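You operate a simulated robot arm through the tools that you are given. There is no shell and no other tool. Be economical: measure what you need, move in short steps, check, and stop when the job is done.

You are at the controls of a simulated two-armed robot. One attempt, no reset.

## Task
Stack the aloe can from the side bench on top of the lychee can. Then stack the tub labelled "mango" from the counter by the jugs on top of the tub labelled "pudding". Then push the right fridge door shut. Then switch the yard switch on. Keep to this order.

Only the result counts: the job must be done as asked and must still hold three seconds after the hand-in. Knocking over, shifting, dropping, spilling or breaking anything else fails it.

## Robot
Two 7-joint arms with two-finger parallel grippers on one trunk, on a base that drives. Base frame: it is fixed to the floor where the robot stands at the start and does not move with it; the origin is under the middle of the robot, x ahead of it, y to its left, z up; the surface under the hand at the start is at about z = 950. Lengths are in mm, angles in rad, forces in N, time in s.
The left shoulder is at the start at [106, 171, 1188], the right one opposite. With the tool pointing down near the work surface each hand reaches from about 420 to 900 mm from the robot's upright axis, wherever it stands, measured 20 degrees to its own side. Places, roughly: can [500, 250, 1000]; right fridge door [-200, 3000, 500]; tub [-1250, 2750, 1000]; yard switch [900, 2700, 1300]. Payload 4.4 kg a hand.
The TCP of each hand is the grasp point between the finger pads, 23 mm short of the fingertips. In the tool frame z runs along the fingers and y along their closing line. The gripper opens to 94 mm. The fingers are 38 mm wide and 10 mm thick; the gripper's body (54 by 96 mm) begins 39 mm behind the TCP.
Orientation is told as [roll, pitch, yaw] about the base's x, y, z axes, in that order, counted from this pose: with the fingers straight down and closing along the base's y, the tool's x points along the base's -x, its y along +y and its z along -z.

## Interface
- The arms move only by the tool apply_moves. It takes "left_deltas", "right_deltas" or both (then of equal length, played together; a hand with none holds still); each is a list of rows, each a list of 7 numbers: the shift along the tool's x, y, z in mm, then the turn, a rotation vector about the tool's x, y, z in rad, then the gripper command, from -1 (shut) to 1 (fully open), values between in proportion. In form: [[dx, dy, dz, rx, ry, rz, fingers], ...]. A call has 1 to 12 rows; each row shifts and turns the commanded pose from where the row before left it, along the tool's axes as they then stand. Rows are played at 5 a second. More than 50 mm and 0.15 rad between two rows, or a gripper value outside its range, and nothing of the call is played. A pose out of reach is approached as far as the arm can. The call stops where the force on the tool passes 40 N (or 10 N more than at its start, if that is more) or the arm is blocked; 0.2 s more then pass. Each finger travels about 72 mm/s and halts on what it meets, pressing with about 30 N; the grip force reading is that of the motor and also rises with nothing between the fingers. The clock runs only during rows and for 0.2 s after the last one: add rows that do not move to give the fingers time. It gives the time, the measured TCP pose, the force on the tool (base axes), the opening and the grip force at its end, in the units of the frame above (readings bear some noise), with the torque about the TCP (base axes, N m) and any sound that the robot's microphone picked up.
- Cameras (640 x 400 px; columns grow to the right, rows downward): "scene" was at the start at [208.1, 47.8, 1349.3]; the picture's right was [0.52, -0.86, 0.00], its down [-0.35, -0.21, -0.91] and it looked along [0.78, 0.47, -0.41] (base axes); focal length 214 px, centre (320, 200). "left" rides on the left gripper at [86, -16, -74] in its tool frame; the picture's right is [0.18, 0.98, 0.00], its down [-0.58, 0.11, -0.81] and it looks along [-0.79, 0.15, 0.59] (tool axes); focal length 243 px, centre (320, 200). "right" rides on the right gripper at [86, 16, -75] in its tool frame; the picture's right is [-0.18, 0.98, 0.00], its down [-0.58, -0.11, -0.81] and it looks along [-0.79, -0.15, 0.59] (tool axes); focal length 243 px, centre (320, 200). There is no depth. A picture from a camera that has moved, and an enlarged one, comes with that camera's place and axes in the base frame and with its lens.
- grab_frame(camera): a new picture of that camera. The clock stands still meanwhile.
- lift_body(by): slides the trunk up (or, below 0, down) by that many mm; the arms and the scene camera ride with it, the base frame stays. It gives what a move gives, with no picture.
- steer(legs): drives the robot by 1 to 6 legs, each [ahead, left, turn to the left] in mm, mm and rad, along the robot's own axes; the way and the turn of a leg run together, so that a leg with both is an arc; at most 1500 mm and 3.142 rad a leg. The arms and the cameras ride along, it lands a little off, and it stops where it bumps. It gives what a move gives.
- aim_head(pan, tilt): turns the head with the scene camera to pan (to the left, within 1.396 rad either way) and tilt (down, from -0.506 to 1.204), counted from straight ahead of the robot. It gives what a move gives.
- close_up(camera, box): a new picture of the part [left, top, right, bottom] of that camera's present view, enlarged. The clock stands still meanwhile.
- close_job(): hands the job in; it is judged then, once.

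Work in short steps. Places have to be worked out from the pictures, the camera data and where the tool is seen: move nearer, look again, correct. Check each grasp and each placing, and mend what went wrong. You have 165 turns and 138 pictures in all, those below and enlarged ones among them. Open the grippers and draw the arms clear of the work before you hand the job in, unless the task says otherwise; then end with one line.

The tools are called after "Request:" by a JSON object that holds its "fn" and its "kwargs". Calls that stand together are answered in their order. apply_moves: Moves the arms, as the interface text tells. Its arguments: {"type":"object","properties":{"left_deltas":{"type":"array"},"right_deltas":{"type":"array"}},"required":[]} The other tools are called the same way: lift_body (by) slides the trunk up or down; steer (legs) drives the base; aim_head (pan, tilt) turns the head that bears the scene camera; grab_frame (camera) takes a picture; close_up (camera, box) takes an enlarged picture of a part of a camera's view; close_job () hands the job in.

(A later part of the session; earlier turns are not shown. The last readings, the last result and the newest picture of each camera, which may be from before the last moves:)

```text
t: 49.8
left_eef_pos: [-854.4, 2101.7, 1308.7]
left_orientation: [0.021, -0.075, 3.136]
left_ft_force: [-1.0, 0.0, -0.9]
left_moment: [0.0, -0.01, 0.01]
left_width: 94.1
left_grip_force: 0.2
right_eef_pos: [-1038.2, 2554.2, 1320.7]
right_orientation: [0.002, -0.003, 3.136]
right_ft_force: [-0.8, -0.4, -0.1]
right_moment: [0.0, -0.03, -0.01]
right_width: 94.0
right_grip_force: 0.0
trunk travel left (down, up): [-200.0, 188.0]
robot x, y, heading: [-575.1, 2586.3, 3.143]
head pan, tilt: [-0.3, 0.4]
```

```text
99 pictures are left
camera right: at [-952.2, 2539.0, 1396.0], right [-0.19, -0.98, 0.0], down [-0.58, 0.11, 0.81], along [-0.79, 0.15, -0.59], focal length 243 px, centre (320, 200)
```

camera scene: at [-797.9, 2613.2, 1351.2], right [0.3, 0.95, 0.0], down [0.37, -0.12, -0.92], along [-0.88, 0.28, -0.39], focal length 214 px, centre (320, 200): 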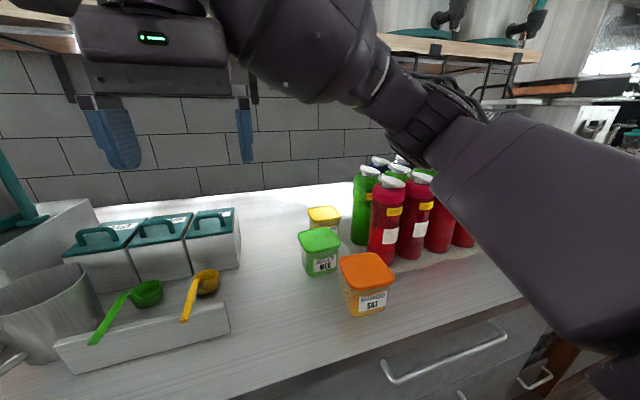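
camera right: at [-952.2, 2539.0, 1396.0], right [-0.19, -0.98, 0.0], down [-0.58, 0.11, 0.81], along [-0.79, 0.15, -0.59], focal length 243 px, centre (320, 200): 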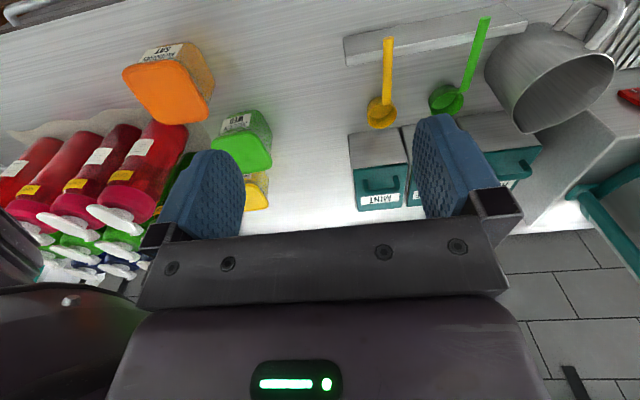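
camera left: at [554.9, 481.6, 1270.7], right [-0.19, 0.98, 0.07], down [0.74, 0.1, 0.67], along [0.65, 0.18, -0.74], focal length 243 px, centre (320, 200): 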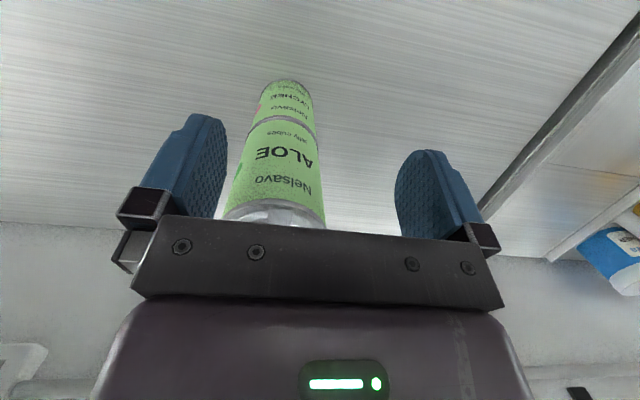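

I zoom the two views on the tubs to get size, label and yaw.

Request:
{"fn": "close_up", "kwargs": {"camera": "scene", "box": [290, 200, 410, 320]}}

Request:
{"fn": "close_up", "kwargs": {"camera": "right", "box": [110, 30, 290, 220]}}

```text
3.33 times, centred on (350, 260) of scene
camera zoom: at [-797.9, 2613.2, 1351.2], right [0.3, 0.95, 0.0], down [0.37, -0.12, -0.92], along [-0.88, 0.28, -0.39], focal length 715 px, centre (220, 0)
```

zoom: 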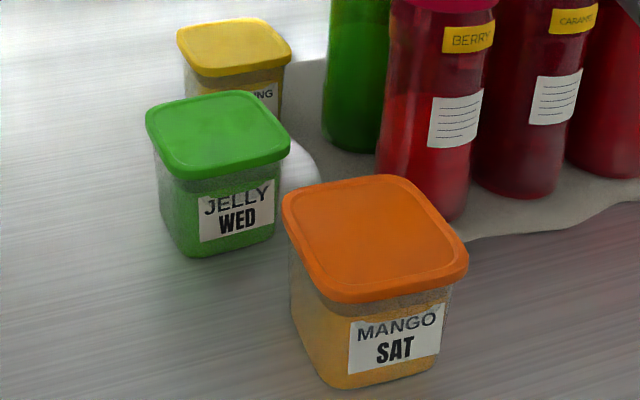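

```text
2.11 times, centred on (200, 125) of right
camera zoom: at [-952.2, 2539.0, 1396.0], right [-0.19, -0.98, 0.0], down [-0.58, 0.11, 0.81], along [-0.79, 0.15, -0.59], focal length 511 px, centre (573, 358)
```

zoom: 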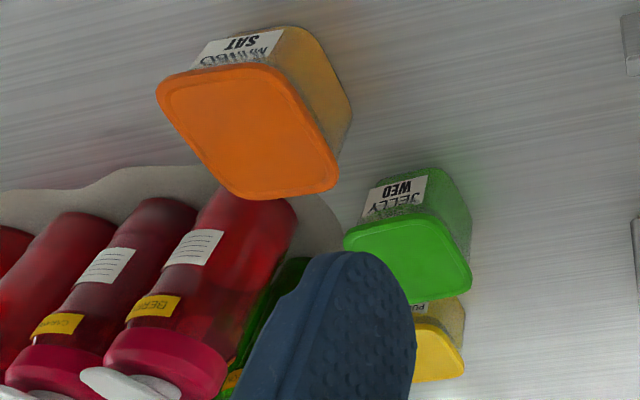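

Yellow is indeed pudding. The mango lid is about 93–95 mm wide, near the gripper limit, so I move the right hand above it (-1111,2812) to measure better.

Request:
{"fn": "apply_moves", "kwargs": {"right_deltas": [[0, -45, 0, 0, 0, 0, 1], [0, -45, 0, 0, 0, 0, 1], [-10, -45, 10, 0, 0, 0, 1], [-15, -42, 20, 0, 0, 0, 1], [-16, -42, 20, 0, 0, 0, 1], [-16, -39, 25, 0, 0, 0, 1], [-16, 0, 40, 0, 0, 0, 1], [0, 0, 45, 0, 0, 0, 1], [0, 0, 0, 0, 0, 0, 1]]}}

Request:
{"fn": "grab_frame", "kwargs": {"camera": "right"}}

Request:
{"fn": "grab_frame", "kwargs": {"camera": "scene"}}

```text
t: 51.8
left_eef_pos: [-852.2, 2100.7, 1309.1]
left_orientation: [0.019, -0.073, 3.135]
left_ft_force: [0.0, 0.3, 0.4]
left_moment: [-0.02, 0.0, -0.02]
left_width: 94.0
left_grip_force: 0.0
right_eef_pos: [-1111.2, 2809.7, 1161.5]
right_orientation: [0.001, -0.001, 3.138]
right_ft_force: [0.3, -0.3, 0.9]
right_moment: [-0.02, 0.0, 0.0]
right_width: 93.8
right_grip_force: 0.0
trunk travel left (down, up): [-200.0, 188.0]
robot x, y, heading: [-579.8, 2583.7, 3.14]
head pan, tilt: [-0.3, 0.4]
```

```text
96 pictures are left
camera right: at [-1024.4, 2793.8, 1237.1], right [-0.19, -0.98, 0.0], down [-0.58, 0.11, 0.81], along [-0.79, 0.15, -0.59], focal length 243 px, centre (320, 200)
```

right: 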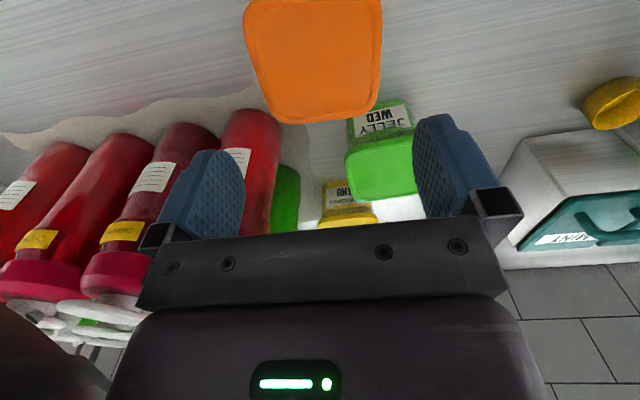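

```text
95 pictures are left
camera scene: at [-797.2, 2612.4, 1351.4], right [0.3, 0.95, 0.0], down [0.37, -0.12, -0.92], along [-0.88, 0.28, -0.39], focal length 214 px, centre (320, 200)
```

scene: 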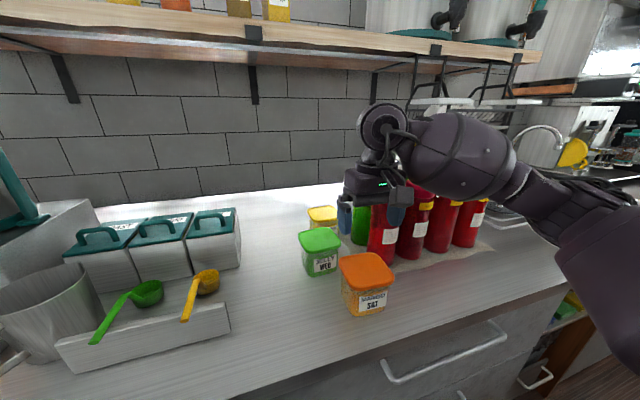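

The lid seems a bit wider than the gripper's opening; I measure with a zoom from the right camera.

Request:
{"fn": "close_up", "kwargs": {"camera": "right", "box": [230, 0, 400, 130]}}

Request:
{"fn": "close_up", "kwargs": {"camera": "scene", "box": [330, 240, 410, 320]}}

```text
3.08 times, centred on (315, 65) of right
camera zoom: at [-1024.4, 2793.8, 1237.1], right [-0.19, -0.98, 0.0], down [-0.58, 0.11, 0.81], along [-0.79, 0.15, -0.59], focal length 746 px, centre (335, 615)
```

zoom: 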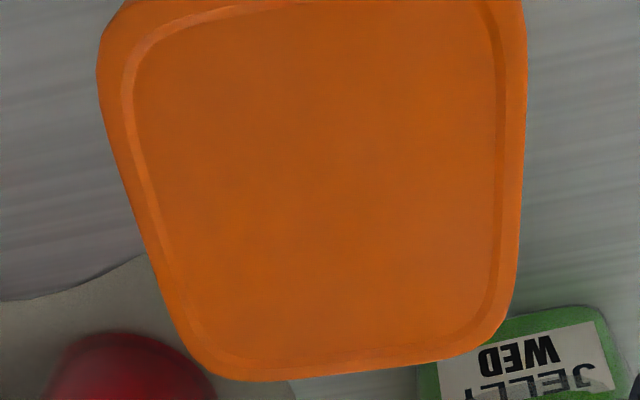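

```text
5.00 times, centred on (370, 280) of scene
camera zoom: at [-797.2, 2612.4, 1351.4], right [0.3, 0.95, 0.0], down [0.37, -0.12, -0.92], along [-0.88, 0.28, -0.39], focal length 1072 px, centre (70, -200)
```

zoom: 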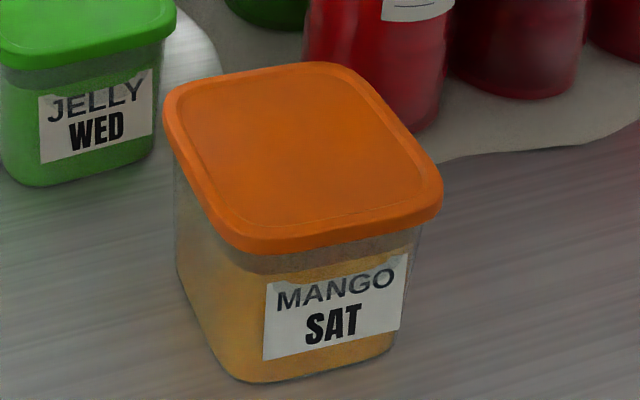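

Lid about 96 mm, too wide for a top-down grasp; the body beneath is about 80. I'll grasp horizontally below the lid with the camera side up, so I retreat and try turning the right hand about its axis.

Request:
{"fn": "apply_moves", "kwargs": {"right_deltas": [[10, 20, -45, 0, 0, 0, 1], [30, 20, -25, 0, 0, 0, 1], [30, 20, -20, 0, 0, 0.15, 1], [20, 20, 0, 0, 0, 0.15, 1], [20, 20, 0, 0, 0, 0.15, 1], [20, 0, 0, 0, 0, 0.15, 1], [0, 0, 0, 0, 0, 0.15, 1], [0, 0, 0, 0, 0, 0.15, 1], [0, 0, 0, 0, 0, 0.15, 1], [0, 0, 0, 0, 0, 0.15, 1], [0, 0, 0, 0, 0, 0.15, 1], [0, 0, 0, 0, 0, 0.15, 1]]}}

```text
refused: row 1 steps farther than a row can; nothing moved
```

Request:
{"fn": "apply_moves", "kwargs": {"right_deltas": [[10, 10, -40, 0, 0, 0, 1], [30, 20, -25, 0, 0, 0, 1], [30, 20, -20, 0, 0, 0.14, 1], [20, 20, 0, 0, 0, 0.14, 1], [20, 20, 0, 0, 0, 0.14, 1], [20, 0, 0, 0, 0, 0.14, 1], [0, 0, 0, 0, 0, 0.14, 1], [0, 0, 0, 0, 0, 0.14, 1], [0, 0, 0, 0, 0, 0.14, 1], [0, 0, 0, 0, 0, 0.14, 1], [0, 0, 0, 0, 0, 0.14, 1], [0, 0, 0, 0, 0, 0.14, 1]]}}

Request:
{"fn": "grab_frame", "kwargs": {"camera": "scene"}}

```text
t: 54.4
left_eef_pos: [-852.9, 2102.8, 1308.7]
left_orientation: [0.02, -0.075, 3.136]
left_ft_force: [0.0, -0.3, 0.8]
left_moment: [0.0, 0.03, 0.0]
left_width: 94.0
left_grip_force: 0.0
right_eef_pos: [-992.2, 2706.7, 1245.5]
right_orientation: [0.002, 0.001, 1.737]
right_ft_force: [0.6, 0.5, -0.2]
right_moment: [0.0, 0.01, -0.01]
right_width: 94.1
right_grip_force: 0.2
trunk travel left (down, up): [-200.0, 188.0]
robot x, y, heading: [-582.1, 2585.1, 3.142]
head pan, tilt: [-0.3, 0.4]
```

```text
92 pictures are left
camera scene: at [-797.5, 2613.0, 1351.2], right [0.3, 0.95, 0.0], down [0.37, -0.12, -0.92], along [-0.88, 0.28, -0.39], focal length 214 px, centre (320, 200)
```

scene: 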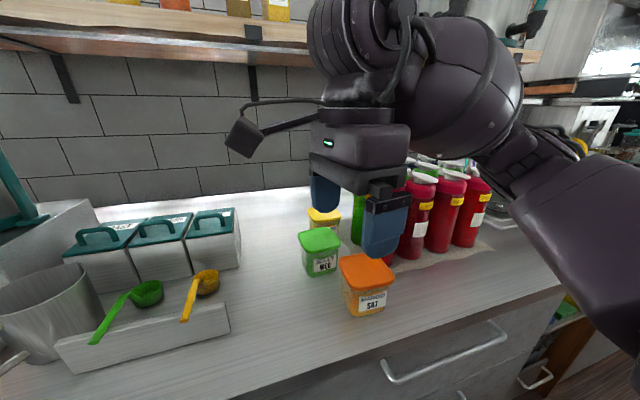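

It turns freely; I continue the rest of the half turn.

Request:
{"fn": "apply_moves", "kwargs": {"right_deltas": [[0, 0, 0, 0, 0, 0.145, 1], [0, 0, 0, 0, 0, 0.145, 1], [0, 0, 0, 0, 0, 0.145, 1], [0, 0, 0, 0, 0, 0.145, 1], [0, 0, 0, 0, 0, 0.145, 1], [0, 0, 0, 0, 0, 0.145, 1], [0, 0, 0, 0, 0, 0.145, 1], [0, 0, 0, 0, 0, 0.145, 1], [0, 0, 0, 0, 0, 0.145, 1], [0, 0, 0, 0, 0, 0.145, 1], [0, 0, 0, 0, 0, 0.145, 1], [0, 0, 0, 0, 0, 0.1, 1]]}}

```text
t: 57.0
left_eef_pos: [-853.0, 2101.6, 1308.8]
left_orientation: [0.02, -0.076, 3.135]
left_ft_force: [0.3, 0.2, 0.1]
left_moment: [-0.01, 0.02, 0.02]
left_width: 94.4
left_grip_force: 0.0
right_eef_pos: [-992.0, 2707.1, 1246.0]
right_orientation: [-0.001, 0.003, 0.043]
right_ft_force: [-0.1, 0.5, 0.7]
right_moment: [-0.01, 0.02, 0.05]
right_width: 94.1
right_grip_force: 0.1
trunk travel left (down, up): [-200.0, 188.0]
robot x, y, heading: [-579.2, 2585.8, 3.14]
head pan, tilt: [-0.3, 0.4]
```

Half turn done. I set yaw to -0.05, move forward 50 and pitch the fingers forward in steps.

Request:
{"fn": "apply_moves", "kwargs": {"right_deltas": [[45, 0, 0, 0, 0, 0.09, 1], [10, 0, 0, 0, 0.13, 0, 1], [0, 0, 0, 0, 0.13, 0, 1], [0, 0, 0, 0, 0.13, 0, 1], [0, 0, 0, 0, 0.13, 0, 1], [0, 0, 0, 0, 0.13, 0, 1], [0, 0, 0, 0, 0, 0, 1]]}}

Request:
{"fn": "grab_frame", "kwargs": {"camera": "scene"}}

```text
t: 58.6
left_eef_pos: [-852.9, 2102.4, 1309.3]
left_orientation: [0.022, -0.074, 3.136]
left_ft_force: [-0.3, 0.1, 1.0]
left_moment: [0.01, 0.0, 0.02]
left_width: 93.9
left_grip_force: 0.0
right_eef_pos: [-1045.3, 2705.3, 1246.9]
right_orientation: [-0.003, 0.653, -0.05]
right_ft_force: [0.1, -0.3, -0.3]
right_moment: [-0.03, 0.01, -0.02]
right_width: 93.9
right_grip_force: 0.0
trunk travel left (down, up): [-200.0, 188.0]
robot x, y, heading: [-578.4, 2584.8, 3.142]
head pan, tilt: [-0.3, 0.4]
```

```text
91 pictures are left
camera scene: at [-797.5, 2613.0, 1351.2], right [0.3, 0.95, 0.0], down [0.37, -0.12, -0.92], along [-0.88, 0.28, -0.39], focal length 214 px, centre (320, 200)
```

scene: 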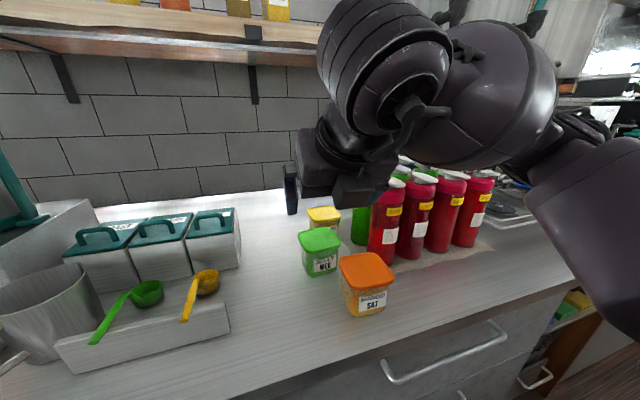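

Works. I complete the pitch to about 1.22 rad and look.

Request:
{"fn": "apply_moves", "kwargs": {"right_deltas": [[0, 0, 0, 0, 0.142, 0, 1], [0, 0, 0, 0, 0.142, 0, 1], [0, 0, 0, 0, 0.142, 0, 1], [0, 0, 0, 0, 0.142, 0, 1], [0, 0, 0, 0, 0, 0, 1]]}}

Request:
{"fn": "grab_frame", "kwargs": {"camera": "scene"}}

Request:
{"fn": "grab_frame", "kwargs": {"camera": "right"}}

```text
t: 59.8
left_eef_pos: [-852.9, 2102.1, 1307.8]
left_orientation: [0.022, -0.075, 3.134]
left_ft_force: [-0.3, -0.1, 0.7]
left_moment: [0.0, 0.01, 0.02]
left_width: 94.0
left_grip_force: 0.1
right_eef_pos: [-1081.6, 2686.3, 1266.3]
right_orientation: [-0.002, 1.223, -0.049]
right_ft_force: [-0.3, 0.2, 0.1]
right_moment: [-0.02, 0.0, -0.01]
right_width: 93.8
right_grip_force: 0.1
right hand out of reach, approached as far as the arm can: row 2, 3, 4
trunk travel left (down, up): [-200.0, 188.0]
robot x, y, heading: [-578.1, 2585.0, 3.137]
head pan, tilt: [-0.3, 0.4]
```

```text
90 pictures are left
camera scene: at [-797.2, 2613.1, 1351.3], right [0.3, 0.95, 0.0], down [0.37, -0.12, -0.92], along [-0.88, 0.28, -0.39], focal length 214 px, centre (320, 200)
```

scene: 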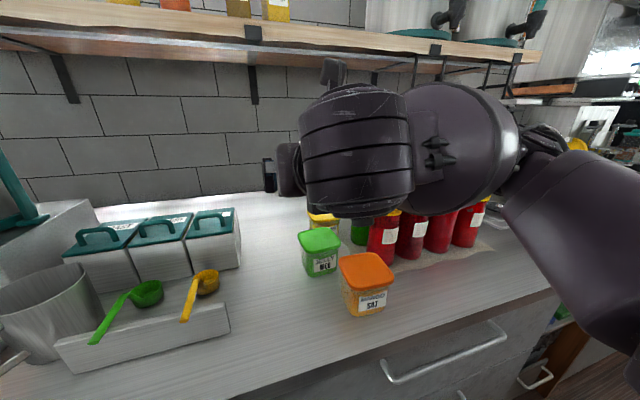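

```text
89 pictures are left
camera right: at [-1041.2, 2701.0, 1372.4], right [0.11, 0.98, -0.17], down [0.95, -0.15, -0.27], along [-0.29, -0.14, -0.95], focal length 243 px, centre (320, 200)
```

right: 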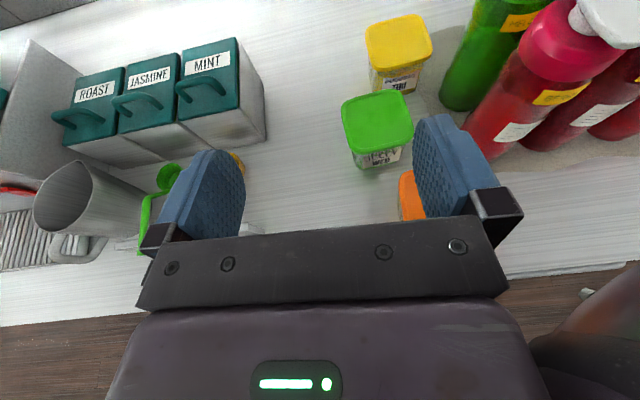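

With the camera up the view is fine, but the wrist is folded at its near limit. I back the robot by 150 mm.

Request:
{"fn": "steer", "kwargs": {"legs": [[-150, 0, 0]]}}

Request:
{"fn": "grab_frame", "kwargs": {"camera": "right"}}

```text
t: 61.2
left_eef_pos: [-701.0, 2102.3, 1307.4]
left_orientation: [0.022, -0.074, 3.134]
left_ft_force: [0.1, 0.1, -0.4]
left_moment: [-0.01, -0.01, -0.04]
left_width: 93.7
left_grip_force: 0.0
right_eef_pos: [-929.4, 2686.2, 1266.2]
right_orientation: [-0.004, 1.219, -0.051]
right_ft_force: [-0.3, -0.2, -0.2]
right_moment: [-0.01, -0.02, 0.01]
right_width: 94.2
right_grip_force: 0.1
trunk travel left (down, up): [-200.0, 188.0]
robot x, y, heading: [-425.9, 2586.0, 3.139]
head pan, tilt: [-0.3, 0.4]
```

```text
88 pictures are left
camera right: at [-889.3, 2700.7, 1372.4], right [0.11, 0.98, -0.17], down [0.95, -0.15, -0.27], along [-0.29, -0.14, -0.95], focal length 243 px, centre (320, 200)
```

right: 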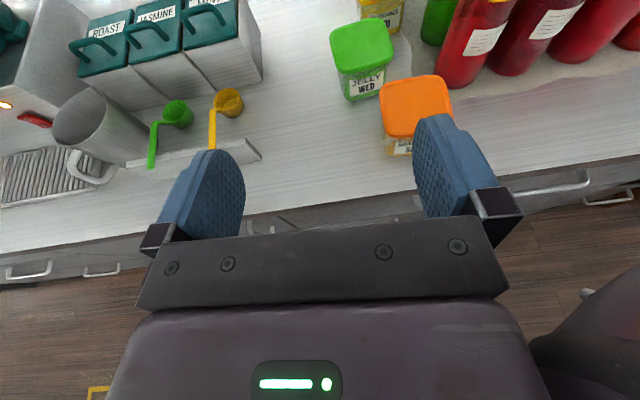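

I now re-fix mango at about (-1113,2811). I move the hand to a pre-grasp in front of it, high first, then lower to z≈1036.

Request:
{"fn": "apply_moves", "kwargs": {"right_deltas": [[-0.5, 29.1, 20.7, 0, 0, 0, 1], [-0.5, 29.1, 20.7, 0, 0, 0, 1], [-0.5, 29.1, 20.7, 0, 0, 0, 1], [-0.5, 29.1, 20.7, 0, 0, 0, 1], [-37.6, 0, 13.8, 0, 0, 0, 1], [-37.6, 0, 13.8, 0, 0, 0, 1], [-37.6, 0, 13.8, 0, 0, 0, 1], [-37.6, 0, 13.8, 0, 0, 0, 1], [-37.6, 0, 13.8, 0, 0, 0, 1], [0, 0, 0, 0, 0, 0, 1]]}}

Request:
{"fn": "grab_frame", "kwargs": {"camera": "right"}}

Request:
{"fn": "grab_frame", "kwargs": {"camera": "scene"}}

```text
t: 63.4
left_eef_pos: [-702.1, 2102.2, 1308.6]
left_orientation: [0.021, -0.076, 3.134]
left_ft_force: [-1.1, -0.5, 0.7]
left_moment: [0.02, -0.03, 0.01]
left_width: 94.0
left_grip_force: 0.1
right_eef_pos: [-1003.3, 2804.9, 1122.3]
right_orientation: [-0.002, 1.219, -0.053]
right_ft_force: [-0.2, -0.1, 1.3]
right_moment: [-0.02, 0.01, -0.01]
right_width: 94.0
right_grip_force: 0.0
right hand out of reach, approached as far as the arm can: row 7, 8, 9
trunk travel left (down, up): [-200.0, 188.0]
robot x, y, heading: [-429.2, 2581.9, 3.138]
head pan, tilt: [-0.3, 0.4]
```

```text
87 pictures are left
camera right: at [-962.9, 2820.7, 1228.9], right [0.11, 0.98, -0.17], down [0.95, -0.16, -0.27], along [-0.29, -0.14, -0.95], focal length 243 px, centre (320, 200)
```

right: 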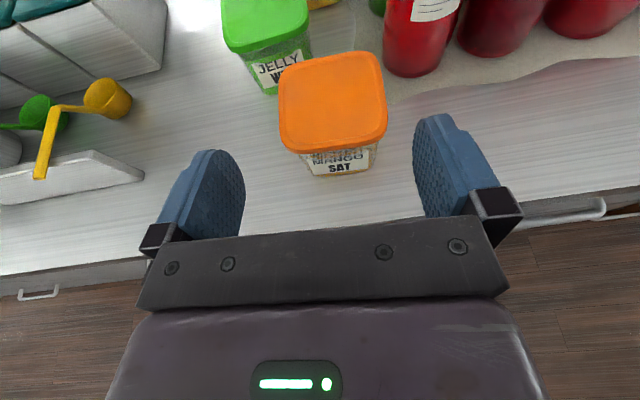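

```text
86 pictures are left
camera scene: at [-646.3, 2612.8, 1351.2], right [0.3, 0.95, 0.0], down [0.37, -0.12, -0.92], along [-0.88, 0.28, -0.39], focal length 214 px, centre (320, 200)
```

scene: 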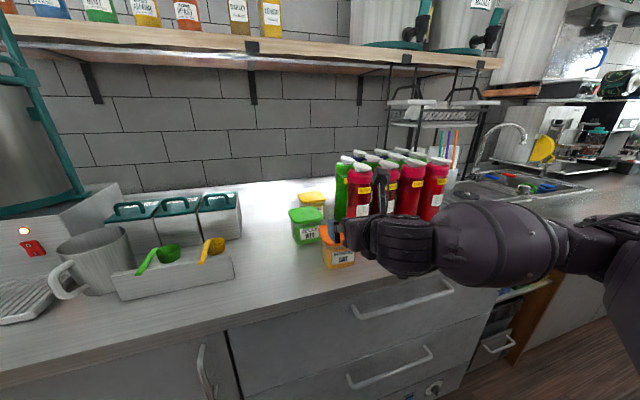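

The arm can't go lower in this pose (z stuck at 1122). I first bring the commanded pose back up by 86, then lower the trunk instead.

Request:
{"fn": "apply_moves", "kwargs": {"right_deltas": [[40.4, 0, -14.8, 0, 0, 0, 1], [40.4, 0, -14.8, 0, 0, 0, 1], [0, 0, 0, 0, 0, 0, 1]]}}

Request:
{"fn": "lift_body", "kwargs": {"by": -60}}

```text
t: 64.2
left_eef_pos: [-703.2, 2102.3, 1308.7]
left_orientation: [0.021, -0.075, 3.135]
left_ft_force: [0.4, 0.4, -0.1]
left_moment: [0.0, 0.03, 0.01]
left_width: 94.2
left_grip_force: 0.0
right_eef_pos: [-1002.1, 2806.8, 1207.9]
right_orientation: [-0.003, 1.219, -0.054]
right_ft_force: [0.2, 0.3, 0.5]
right_moment: [0.04, 0.0, -0.04]
right_width: 94.1
right_grip_force: 0.0
trunk travel left (down, up): [-200.0, 188.0]
robot x, y, heading: [-429.5, 2586.8, 3.133]
head pan, tilt: [-0.3, 0.4]
```

```text
t: 65.2
left_eef_pos: [-699.8, 2101.9, 1248.9]
left_orientation: [0.019, -0.078, 3.133]
left_ft_force: [1.2, 0.4, -0.4]
left_moment: [0.03, 0.03, -0.02]
left_width: 94.2
left_grip_force: 0.1
right_eef_pos: [-1026.4, 2805.9, 1099.1]
right_orientation: [0.009, 1.109, -0.04]
right_ft_force: [0.6, -0.6, 0.3]
right_moment: [0.0, -0.01, 0.02]
right_width: 94.1
right_grip_force: 0.1
trunk travel left (down, up): [-140.0, 248.0]
robot x, y, heading: [-431.7, 2584.9, 3.143]
head pan, tilt: [-0.3, 0.4]
```

Pose changed unexpectedly; I read it again with a still row.

Request:
{"fn": "apply_moves", "kwargs": {"right_deltas": [[0, 0, 0, 0, 0, 0, 1], [0, 0, 0, 0, 0, 0, 1]]}}

Request:
{"fn": "grab_frame", "kwargs": {"camera": "scene"}}

Request:
{"fn": "grab_frame", "kwargs": {"camera": "right"}}

```text
t: 65.8
left_eef_pos: [-702.6, 2101.4, 1248.5]
left_orientation: [0.02, -0.076, 3.133]
left_ft_force: [-0.4, -0.4, 0.3]
left_moment: [0.03, 0.0, -0.02]
left_width: 93.8
left_grip_force: 0.1
right_eef_pos: [-1027.6, 2806.1, 1096.3]
right_orientation: [0.009, 1.106, -0.04]
right_ft_force: [0.3, -0.7, 0.6]
right_moment: [0.06, 0.04, 0.02]
right_width: 93.9
right_grip_force: 0.0
trunk travel left (down, up): [-140.0, 248.0]
robot x, y, heading: [-429.2, 2585.1, 3.142]
head pan, tilt: [-0.3, 0.4]
```

```text
85 pictures are left
camera scene: at [-705.2, 2612.8, 1282.4], right [0.3, 0.95, 0.0], down [0.37, -0.12, -0.92], along [-0.88, 0.28, -0.39], focal length 214 px, centre (320, 200)
```

scene: 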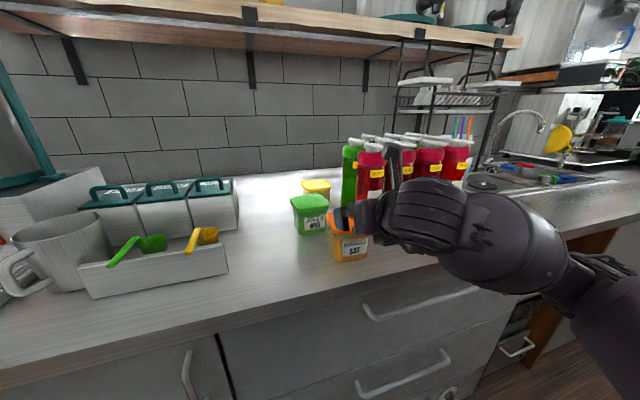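

```text
84 pictures are left
camera right: at [-999.8, 2820.8, 1207.2], right [0.13, 0.98, -0.16], down [0.98, -0.15, -0.16], along [-0.18, -0.14, -0.97], focal length 243 px, centre (320, 200)
```

right: 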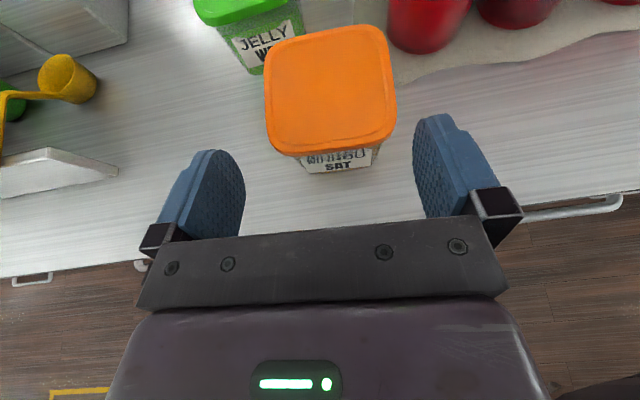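

The hand dropped and tilted a bit more than the lift. I back it off 40 mm and restore the pitch before lowering the trunk further.

Request:
{"fn": "apply_moves", "kwargs": {"right_deltas": [[-9, 0, -18, 0, 0.06, 0, 1], [-9, 0, -18, 0, 0.055, 0, 1], [0, 0, 0, 0, 0, 0, 1]]}}

Request:
{"fn": "lift_body", "kwargs": {"by": -40}}

```text
t: 66.6
left_eef_pos: [-703.3, 2102.4, 1247.7]
left_orientation: [0.021, -0.073, 3.135]
left_ft_force: [0.0, 0.4, 0.1]
left_moment: [0.05, 0.0, -0.03]
left_width: 94.2
left_grip_force: 0.2
right_eef_pos: [-1034.4, 2801.2, 1097.8]
right_orientation: [0.013, 1.218, -0.036]
right_ft_force: [0.3, -1.1, -0.3]
right_moment: [0.0, -0.01, -0.02]
right_width: 93.9
right_grip_force: 0.1
right hand out of reach, approached as far as the arm can: row 1, 2
trunk travel left (down, up): [-140.0, 248.0]
robot x, y, heading: [-426.1, 2585.0, 3.137]
head pan, tilt: [-0.3, 0.4]
```

```text
t: 67.4
left_eef_pos: [-699.0, 2102.0, 1208.9]
left_orientation: [0.02, -0.078, 3.134]
left_ft_force: [-0.1, 1.0, 1.1]
left_moment: [0.02, 0.04, 0.0]
left_width: 94.1
left_grip_force: 0.0
right_eef_pos: [-1055.5, 2802.9, 996.1]
right_orientation: [0.021, 1.082, -0.029]
right_ft_force: [1.7, -0.2, 0.0]
right_moment: [0.0, 0.01, -0.02]
right_width: 94.2
right_grip_force: 0.1
trunk travel left (down, up): [-100.0, 288.0]
robot x, y, heading: [-429.2, 2585.3, 3.137]
head pan, tilt: [-0.3, 0.4]
```

The hand is now low (z 996), close to the tub; I look before anything else.

Request:
{"fn": "grab_frame", "kwargs": {"camera": "right"}}

Request:
{"fn": "grab_frame", "kwargs": {"camera": "scene"}}

```text
83 pictures are left
camera right: at [-1030.5, 2816.7, 1106.6], right [0.13, 0.98, -0.15], down [0.98, -0.15, -0.14], along [-0.16, -0.13, -0.98], focal length 243 px, centre (320, 200)
```

right: 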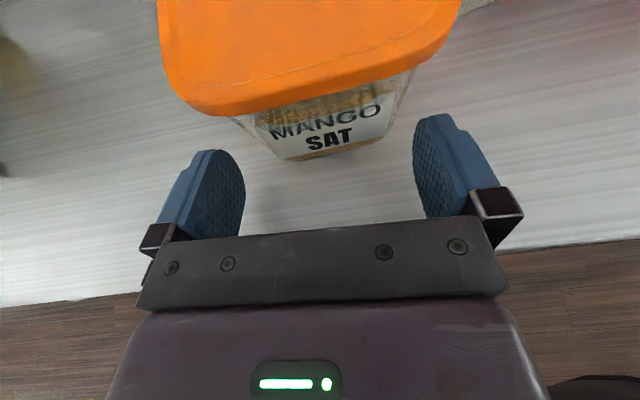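

```text
82 pictures are left
camera scene: at [-744.1, 2613.0, 1233.9], right [0.3, 0.95, 0.0], down [0.37, -0.12, -0.92], along [-0.88, 0.28, -0.39], focal length 214 px, centre (320, 200)
```

scene: 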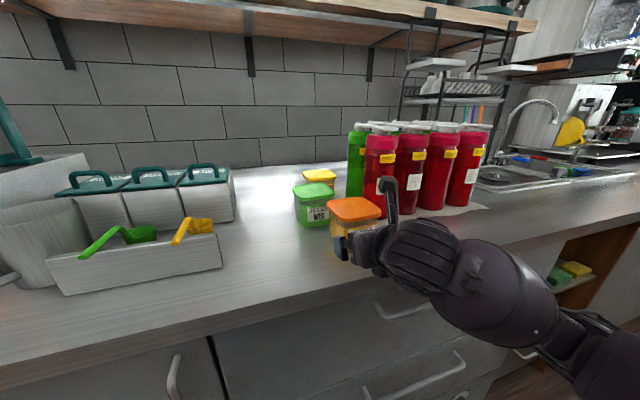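

Laterally the tub sits between the fingers. I restore the pitch and lower slightly while edging forward, in small steps.

Request:
{"fn": "apply_moves", "kwargs": {"right_deltas": [[-3, 1, 7, 0, 0.07, 0, 1], [-3, 1, 7, 0, 0.07, 0, 1], [0, 0, 0, 0, 0, 0, 1]]}}

```text
t: 68.2
left_eef_pos: [-701.2, 2102.7, 1208.8]
left_orientation: [0.02, -0.076, 3.135]
left_ft_force: [-0.1, 0.4, 0.0]
left_moment: [-0.01, 0.04, 0.0]
left_width: 94.1
left_grip_force: 0.1
right_eef_pos: [-1063.7, 2796.4, 989.7]
right_orientation: [0.035, 1.137, -0.007]
right_ft_force: [-0.3, 0.6, -0.1]
right_moment: [-0.01, 0.02, 0.01]
right_width: 94.1
right_grip_force: 0.0
right hand out of reach, approached as far as the arm can: row 1, 2
trunk travel left (down, up): [-100.0, 288.0]
robot x, y, heading: [-432.4, 2584.4, 3.136]
head pan, tilt: [-0.3, 0.4]
```

Wrist limit again: the forearm comes too much from the side. I back out 100 mm and sidestep left 150 mm so the forearm lies behind the hand.

Request:
{"fn": "steer", "kwargs": {"legs": [[-100, 0, 0], [0, 150, 0]]}}

Request:
{"fn": "apply_moves", "kwargs": {"right_deltas": [[0, 30, 0, 0, 0, 0, 1], [0, 30, 0, 0, 0, 0, 1], [0, 30, 0, 0, 0, 0, 1], [0, 30, 0, 0, 0, 0, 1], [0, 0, 0, 0, 0, 0, 1]]}}

Request:
{"fn": "grab_frame", "kwargs": {"camera": "scene"}}

```text
t: 70.9
left_eef_pos: [-604.7, 1952.4, 1208.5]
left_orientation: [0.021, -0.074, 3.131]
left_ft_force: [-0.2, -0.4, -0.2]
left_moment: [0.01, -0.01, -0.02]
left_width: 93.9
left_grip_force: 0.0
right_eef_pos: [-962.7, 2649.8, 990.0]
right_orientation: [0.034, 1.137, -0.01]
right_ft_force: [-0.9, 0.6, -0.6]
right_moment: [0.02, -0.02, -0.01]
right_width: 93.9
right_grip_force: 0.0
trunk travel left (down, up): [-100.0, 288.0]
robot x, y, heading: [-326.3, 2438.1, 3.137]
head pan, tilt: [-0.3, 0.4]
```

```text
t: 72.1
left_eef_pos: [-604.6, 1952.5, 1208.7]
left_orientation: [0.022, -0.075, 3.13]
left_ft_force: [0.0, -0.3, 0.6]
left_moment: [0.01, 0.0, 0.02]
left_width: 93.9
left_grip_force: 0.1
right_eef_pos: [-957.9, 2768.7, 992.5]
right_orientation: [0.035, 1.138, -0.01]
right_ft_force: [-0.2, -0.9, 0.0]
right_moment: [-0.02, -0.02, -0.02]
right_width: 94.2
right_grip_force: 0.1
trunk travel left (down, up): [-100.0, 288.0]
robot x, y, heading: [-327.8, 2433.5, 3.135]
head pan, tilt: [-0.3, 0.4]
```

```text
81 pictures are left
camera scene: at [-647.1, 2463.3, 1233.0], right [0.3, 0.95, 0.0], down [0.37, -0.12, -0.92], along [-0.88, 0.28, -0.39], focal length 214 px, centre (320, 200)
```

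scene: 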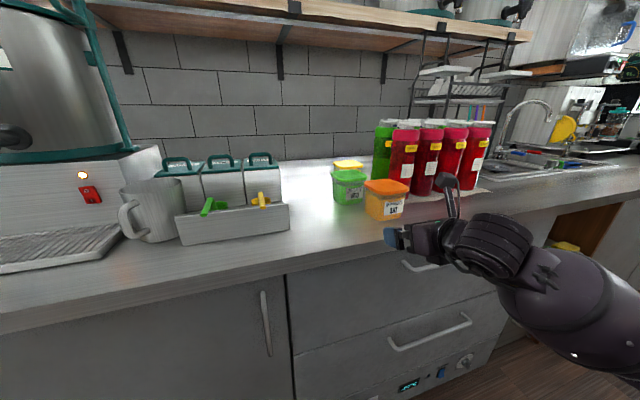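

Now the arm moves freely. I correct the pitch and line up in front of the mango tub.

Request:
{"fn": "apply_moves", "kwargs": {"right_deltas": [[0, 0, 0, 0, 0.08, 0.017, 1], [6, 17.7, 26.5, 0, 0, 0, 1], [6, 17.7, 26.5, 0, 0, 0, 1], [0, 0, 0, 0, 0, 0, 1]]}}

Request:
{"fn": "grab_frame", "kwargs": {"camera": "right"}}

Request:
{"fn": "close_up", "kwargs": {"camera": "scene", "box": [330, 150, 490, 270]}}

```text
t: 73.1
left_eef_pos: [-604.2, 1952.8, 1207.2]
left_orientation: [0.022, -0.074, 3.131]
left_ft_force: [0.6, 0.1, 0.0]
left_moment: [-0.01, -0.04, 0.03]
left_width: 94.3
left_grip_force: 0.0
right_eef_pos: [-1010.4, 2807.2, 986.1]
right_orientation: [-0.005, 1.219, -0.052]
right_ft_force: [0.1, 0.1, 0.0]
right_moment: [0.02, -0.02, 0.01]
right_width: 94.2
right_grip_force: 0.1
trunk travel left (down, up): [-100.0, 288.0]
robot x, y, heading: [-329.3, 2434.1, 3.138]
head pan, tilt: [-0.3, 0.4]
```

```text
80 pictures are left
camera right: at [-970.1, 2821.4, 1094.2], right [0.11, 0.98, -0.17], down [0.95, -0.15, -0.27], along [-0.29, -0.14, -0.95], focal length 243 px, centre (320, 200)
```

right: 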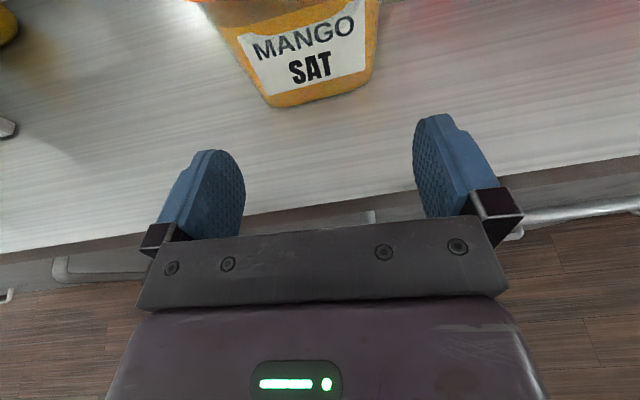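

```text
3.33 times, centred on (410, 210) of scene
camera zoom: at [-646.8, 2463.4, 1233.1], right [0.3, 0.95, 0.0], down [0.37, -0.12, -0.92], along [-0.88, 0.28, -0.39], focal length 715 px, centre (20, 167)
```

zoom: 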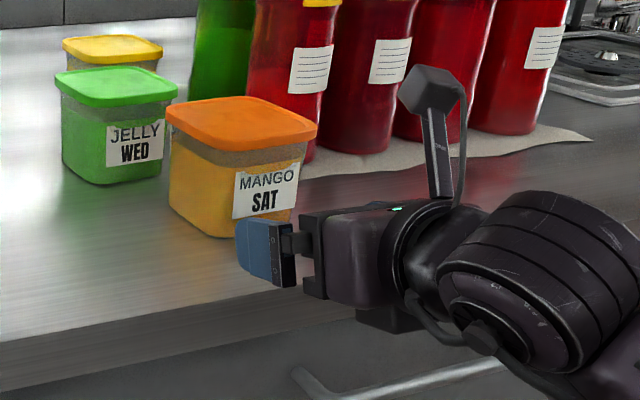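

Nicely lined up below lid height. I advance about 70 mm horizontally and check.

Request:
{"fn": "apply_moves", "kwargs": {"right_deltas": [[7.4, -0.8, 21.4, 0, 0, 0, 1], [7.4, -0.8, 21.4, 0, 0, 0, 1], [7.4, -0.8, 21.4, 0, 0, 0, 1], [0, 0, 0, 0, 0, 0, 1]]}}

Request:
{"fn": "close_up", "kwargs": {"camera": "scene", "box": [330, 150, 490, 270]}}

Request:
{"fn": "grab_frame", "kwargs": {"camera": "right"}}

```text
t: 74.1
left_eef_pos: [-603.2, 1951.1, 1207.2]
left_orientation: [0.021, -0.073, 3.132]
left_ft_force: [0.5, -0.2, -0.5]
left_moment: [0.0, -0.01, 0.03]
left_width: 94.1
left_grip_force: 0.1
right_eef_pos: [-1077.9, 2808.5, 983.3]
right_orientation: [-0.004, 1.218, -0.05]
right_ft_force: [0.3, 0.1, 0.1]
right_moment: [0.02, -0.01, -0.03]
right_width: 93.8
right_grip_force: 0.0
trunk travel left (down, up): [-100.0, 288.0]
robot x, y, heading: [-329.8, 2435.2, 3.134]
head pan, tilt: [-0.3, 0.4]
```

```text
3.33 times, centred on (410, 210) of scene
camera zoom: at [-646.8, 2463.5, 1233.1], right [0.3, 0.95, 0.0], down [0.37, -0.12, -0.92], along [-0.88, 0.28, -0.39], focal length 715 px, centre (20, 167)
```

zoom: 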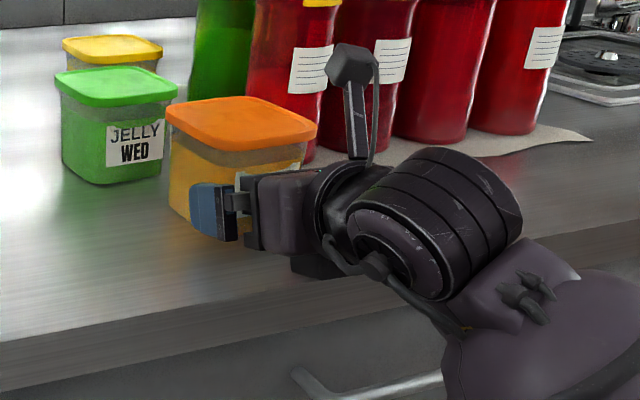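

```text
77 pictures are left
camera right: at [-1037.9, 2822.9, 1092.0], right [0.11, 0.98, -0.17], down [0.95, -0.15, -0.27], along [-0.29, -0.14, -0.95], focal length 243 px, centre (320, 200)
```

right: 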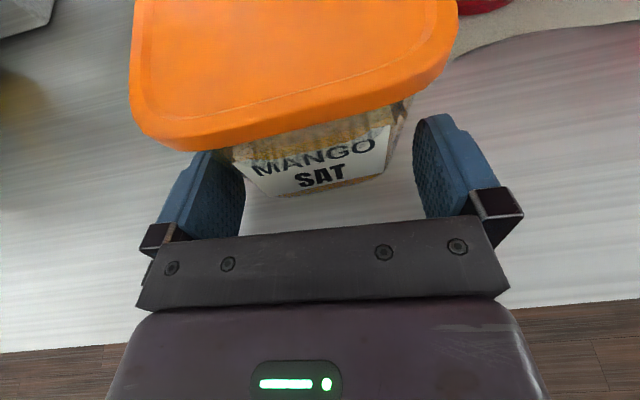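

The tub is centred between the fingers. I advance another 18 mm and close the gripper.

Request:
{"fn": "apply_moves", "kwargs": {"right_deltas": [[3.1, 0.6, 8.5, 0, 0, 0, 1], [3.1, 0.6, 8.5, 0, 0, 0, 1], [0, 0, 0, 0, 0, 0, 1], [0, 0, 0, 0, 0, 0, -1], [0, 0, 0, 0, 0, 0, -1], [0, 0, 0, 0, 0, 0, -1]]}}

Request:
{"fn": "close_up", "kwargs": {"camera": "scene", "box": [330, 150, 490, 270]}}

Request:
{"fn": "grab_frame", "kwargs": {"camera": "right"}}

```text
t: 75.5
left_eef_pos: [-604.1, 1952.2, 1208.2]
left_orientation: [0.02, -0.074, 3.132]
left_ft_force: [0.2, 0.4, 0.4]
left_moment: [0.0, 0.01, 0.01]
left_width: 93.9
left_grip_force: 0.0
right_eef_pos: [-1095.9, 2810.6, 983.5]
right_orientation: [-0.004, 1.219, -0.052]
right_ft_force: [-0.8, -1.2, 0.1]
right_moment: [-0.15, 0.1, 0.01]
right_width: 89.2
right_grip_force: 29.9
trunk travel left (down, up): [-100.0, 288.0]
robot x, y, heading: [-327.2, 2437.8, 3.135]
head pan, tilt: [-0.3, 0.4]
```

```text
3.33 times, centred on (410, 210) of scene
camera zoom: at [-647.1, 2463.3, 1233.0], right [0.3, 0.95, 0.0], down [0.37, -0.12, -0.92], along [-0.88, 0.28, -0.39], focal length 715 px, centre (20, 167)
```

zoom: 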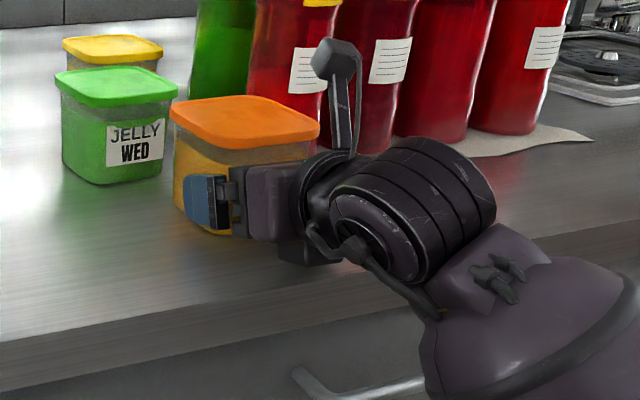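

```text
75 pictures are left
camera right: at [-1056.0, 2824.8, 1091.7], right [0.11, 0.98, -0.17], down [0.95, -0.15, -0.27], along [-0.29, -0.14, -0.95], focal length 243 px, centre (320, 200)
```

right: 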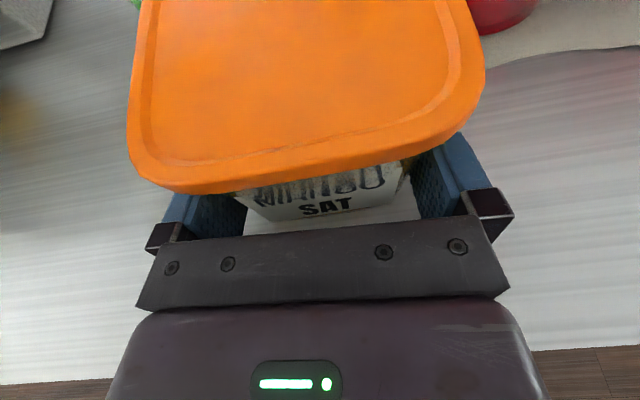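

Gripped at 89 mm. I lift 20 mm and check.

Request:
{"fn": "apply_moves", "kwargs": {"right_deltas": [[4.7, 0, -1.7, 0, 0, 0, -1], [9.4, 0, -3.4, 0, 0, 0, -1], [9.4, 0, -3.4, 0, 0, 0, -1], [0, 0, 0, 0, 0, 0, -1]]}}

Request:
{"fn": "close_up", "kwargs": {"camera": "scene", "box": [330, 150, 490, 270]}}

```text
t: 76.5
left_eef_pos: [-604.4, 1951.8, 1208.2]
left_orientation: [0.019, -0.075, 3.131]
left_ft_force: [-0.3, -0.5, -0.2]
left_moment: [0.0, 0.01, -0.02]
left_width: 94.0
left_grip_force: 0.0
right_eef_pos: [-1095.5, 2810.2, 1009.0]
right_orientation: [-0.006, 1.215, -0.053]
right_ft_force: [-0.2, 0.0, -3.2]
right_moment: [-0.02, -0.14, 0.01]
right_width: 88.9
right_grip_force: 30.0
trunk travel left (down, up): [-100.0, 288.0]
robot x, y, heading: [-333.5, 2432.0, 3.132]
head pan, tilt: [-0.3, 0.4]
```

```text
3.33 times, centred on (410, 210) of scene
camera zoom: at [-647.4, 2463.6, 1232.8], right [0.3, 0.95, 0.0], down [0.37, -0.12, -0.92], along [-0.88, 0.28, -0.39], focal length 715 px, centre (20, 167)
```

zoom: 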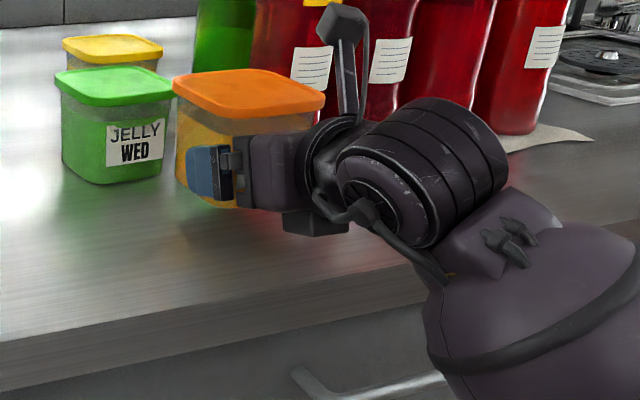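

Mango is held and level. I raise it 100 mm so that its bottom clears the jelly lid, then drive forward 150 mm.

Request:
{"fn": "apply_moves", "kwargs": {"right_deltas": [[31.3, 0, -11.5, 0, 0, 0, -1], [31.3, 0, -11.5, 0, 0, 0, -1], [31.3, 0, -11.5, 0, 0, 0, -1], [0, 0, 0, 0, 0, 0, -1]]}}

Request:
{"fn": "grab_frame", "kwargs": {"camera": "scene"}}

```text
t: 77.5
left_eef_pos: [-605.6, 1952.7, 1208.2]
left_orientation: [0.02, -0.074, 3.131]
left_ft_force: [-0.5, 0.2, -1.0]
left_moment: [-0.03, -0.02, 0.01]
left_width: 94.1
left_grip_force: 0.1
right_eef_pos: [-1095.3, 2812.1, 1107.4]
right_orientation: [-0.006, 1.217, -0.054]
right_ft_force: [0.8, 0.4, -5.0]
right_moment: [0.0, -0.14, -0.03]
right_width: 89.1
right_grip_force: 29.4
trunk travel left (down, up): [-100.0, 288.0]
robot x, y, heading: [-330.8, 2438.3, 3.134]
head pan, tilt: [-0.3, 0.4]
```

```text
73 pictures are left
camera scene: at [-648.0, 2463.8, 1232.5], right [0.3, 0.95, 0.0], down [0.37, -0.12, -0.92], along [-0.88, 0.28, -0.39], focal length 214 px, centre (320, 200)
```

scene: 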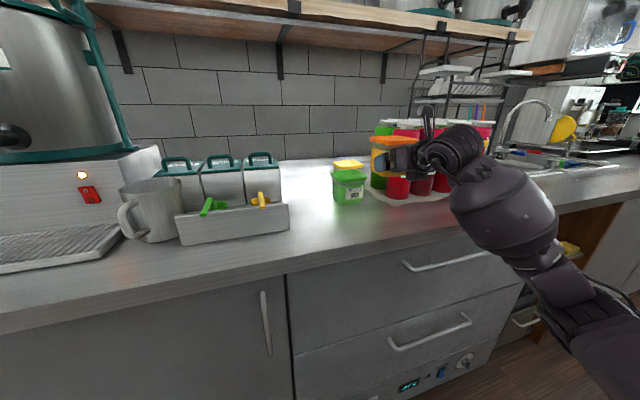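

Clear. I drive forward 150 mm.

Request:
{"fn": "steer", "kwargs": {"legs": [[150, 0, 0]]}}

Request:
{"fn": "grab_frame", "kwargs": {"camera": "scene"}}

Request:
{"fn": "grab_frame", "kwargs": {"camera": "right"}}

```text
t: 78.9
left_eef_pos: [-755.7, 1953.2, 1207.6]
left_orientation: [0.02, -0.073, 3.133]
left_ft_force: [0.7, 0.4, 0.3]
left_moment: [-0.01, 0.0, -0.02]
left_width: 93.8
left_grip_force: 0.1
right_eef_pos: [-1246.7, 2813.1, 1108.6]
right_orientation: [-0.006, 1.217, -0.053]
right_ft_force: [-1.0, 0.4, -4.9]
right_moment: [0.0, -0.15, 0.0]
right_width: 89.1
right_grip_force: 30.3
trunk travel left (down, up): [-100.0, 288.0]
robot x, y, heading: [-480.7, 2435.6, 3.132]
head pan, tilt: [-0.3, 0.4]
```

```text
72 pictures are left
camera scene: at [-800.1, 2464.7, 1232.8], right [0.3, 0.95, 0.0], down [0.37, -0.12, -0.92], along [-0.88, 0.28, -0.39], focal length 214 px, centre (320, 200)
```

scene: 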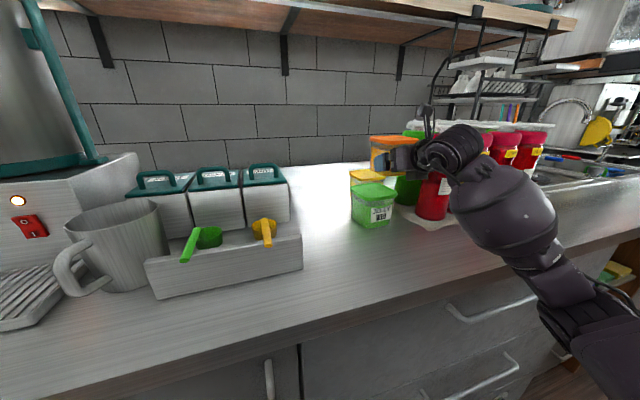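

```text
71 pictures are left
camera right: at [-1207.5, 2827.5, 1216.2], right [0.11, 0.98, -0.17], down [0.95, -0.15, -0.27], along [-0.29, -0.14, -0.95], focal length 243 px, centre (320, 200)
```

right: 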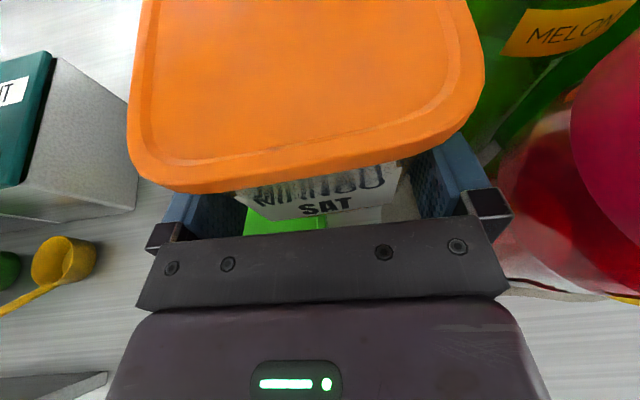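

Jugs remain about 20 mm clear of the hand. I zoom the scene view on mango and pudding to measure their offset.

Request:
{"fn": "close_up", "kwargs": {"camera": "scene", "box": [340, 120, 440, 230]}}

```text
3.64 times, centred on (390, 175) of scene
camera zoom: at [-800.1, 2464.7, 1232.8], right [0.3, 0.95, 0.0], down [0.37, -0.12, -0.92], along [-0.88, 0.28, -0.39], focal length 780 px, centre (66, 291)
```

zoom: 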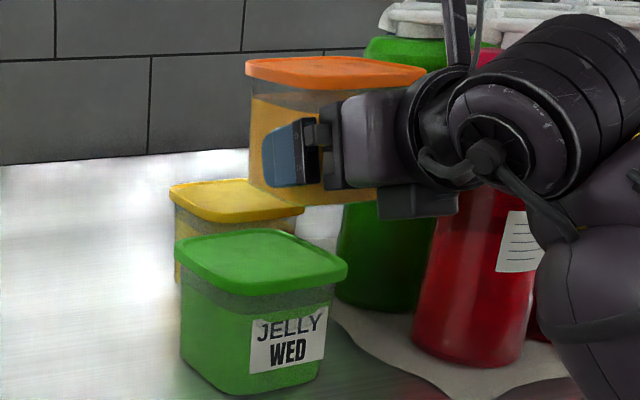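

Pudding is around (-1388,2812). I move the mango forward 121 mm above it, 35 mm clear of its lid.

Request:
{"fn": "apply_moves", "kwargs": {"right_deltas": [[10.4, -2, 28.4, 0, 0, 0, -1], [10.4, -2, 28.4, 0, 0, 0, -1], [10.4, -2, 28.4, 0, 0, 0, -1], [10.4, -2, 28.4, 0, 0, 0, -1], [0, 0, 0, 0, 0, 0, -1]]}}

Request:
{"fn": "close_up", "kwargs": {"camera": "scene", "box": [340, 120, 440, 230]}}

Request:
{"fn": "grab_frame", "kwargs": {"camera": "right"}}

```text
t: 80.1
left_eef_pos: [-751.5, 1955.0, 1210.2]
left_orientation: [0.021, -0.081, 3.127]
left_ft_force: [0.1, 0.5, -0.4]
left_moment: [-0.02, 0.04, 0.02]
left_width: 94.2
left_grip_force: 0.0
right_eef_pos: [-1360.2, 2814.9, 1111.8]
right_orientation: [-0.002, 1.222, -0.053]
right_ft_force: [-0.8, -0.2, -4.4]
right_moment: [0.01, -0.11, -0.03]
right_width: 88.8
right_grip_force: 29.9
trunk travel left (down, up): [-100.0, 288.0]
robot x, y, heading: [-483.8, 2432.5, 3.136]
head pan, tilt: [-0.3, 0.4]
```

```text
3.64 times, centred on (390, 175) of scene
camera zoom: at [-791.7, 2466.4, 1234.9], right [0.31, 0.95, 0.0], down [0.37, -0.12, -0.92], along [-0.88, 0.28, -0.38], focal length 780 px, centre (66, 291)
```

zoom: 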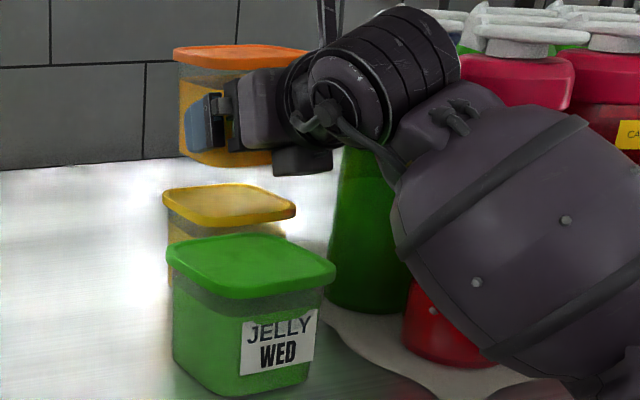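

```text
68 pictures are left
camera right: at [-1319.7, 2829.2, 1219.5], right [0.11, 0.98, -0.17], down [0.95, -0.16, -0.27], along [-0.29, -0.13, -0.95], focal length 243 px, centre (320, 200)
```

right: 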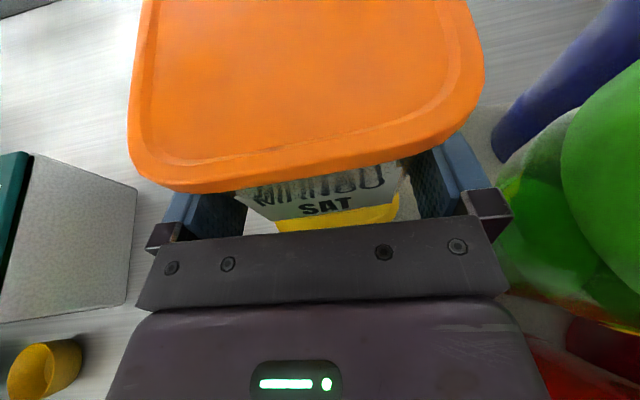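

Lateral alignment looks right; I zoom both views to judge the fore–aft offset.

Request:
{"fn": "close_up", "kwargs": {"camera": "right", "box": [220, 150, 440, 250]}}

Request:
{"fn": "close_up", "kwargs": {"camera": "scene", "box": [360, 125, 430, 195]}}

```text
2.91 times, centred on (330, 200) of right
camera zoom: at [-1319.7, 2829.2, 1219.5], right [0.11, 0.98, -0.17], down [0.95, -0.16, -0.27], along [-0.29, -0.13, -0.95], focal length 706 px, centre (291, 200)
```

zoom: 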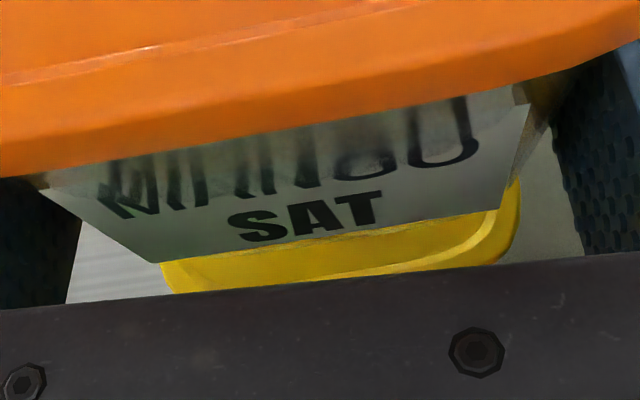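

```text
5.71 times, centred on (395, 160) of scene
camera zoom: at [-791.7, 2466.4, 1234.9], right [0.31, 0.95, 0.0], down [0.37, -0.12, -0.92], along [-0.88, 0.28, -0.38], focal length 1226 px, centre (-109, 429)
```

zoom: 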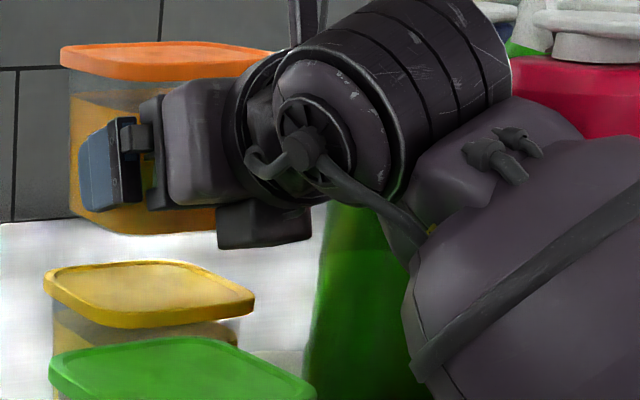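

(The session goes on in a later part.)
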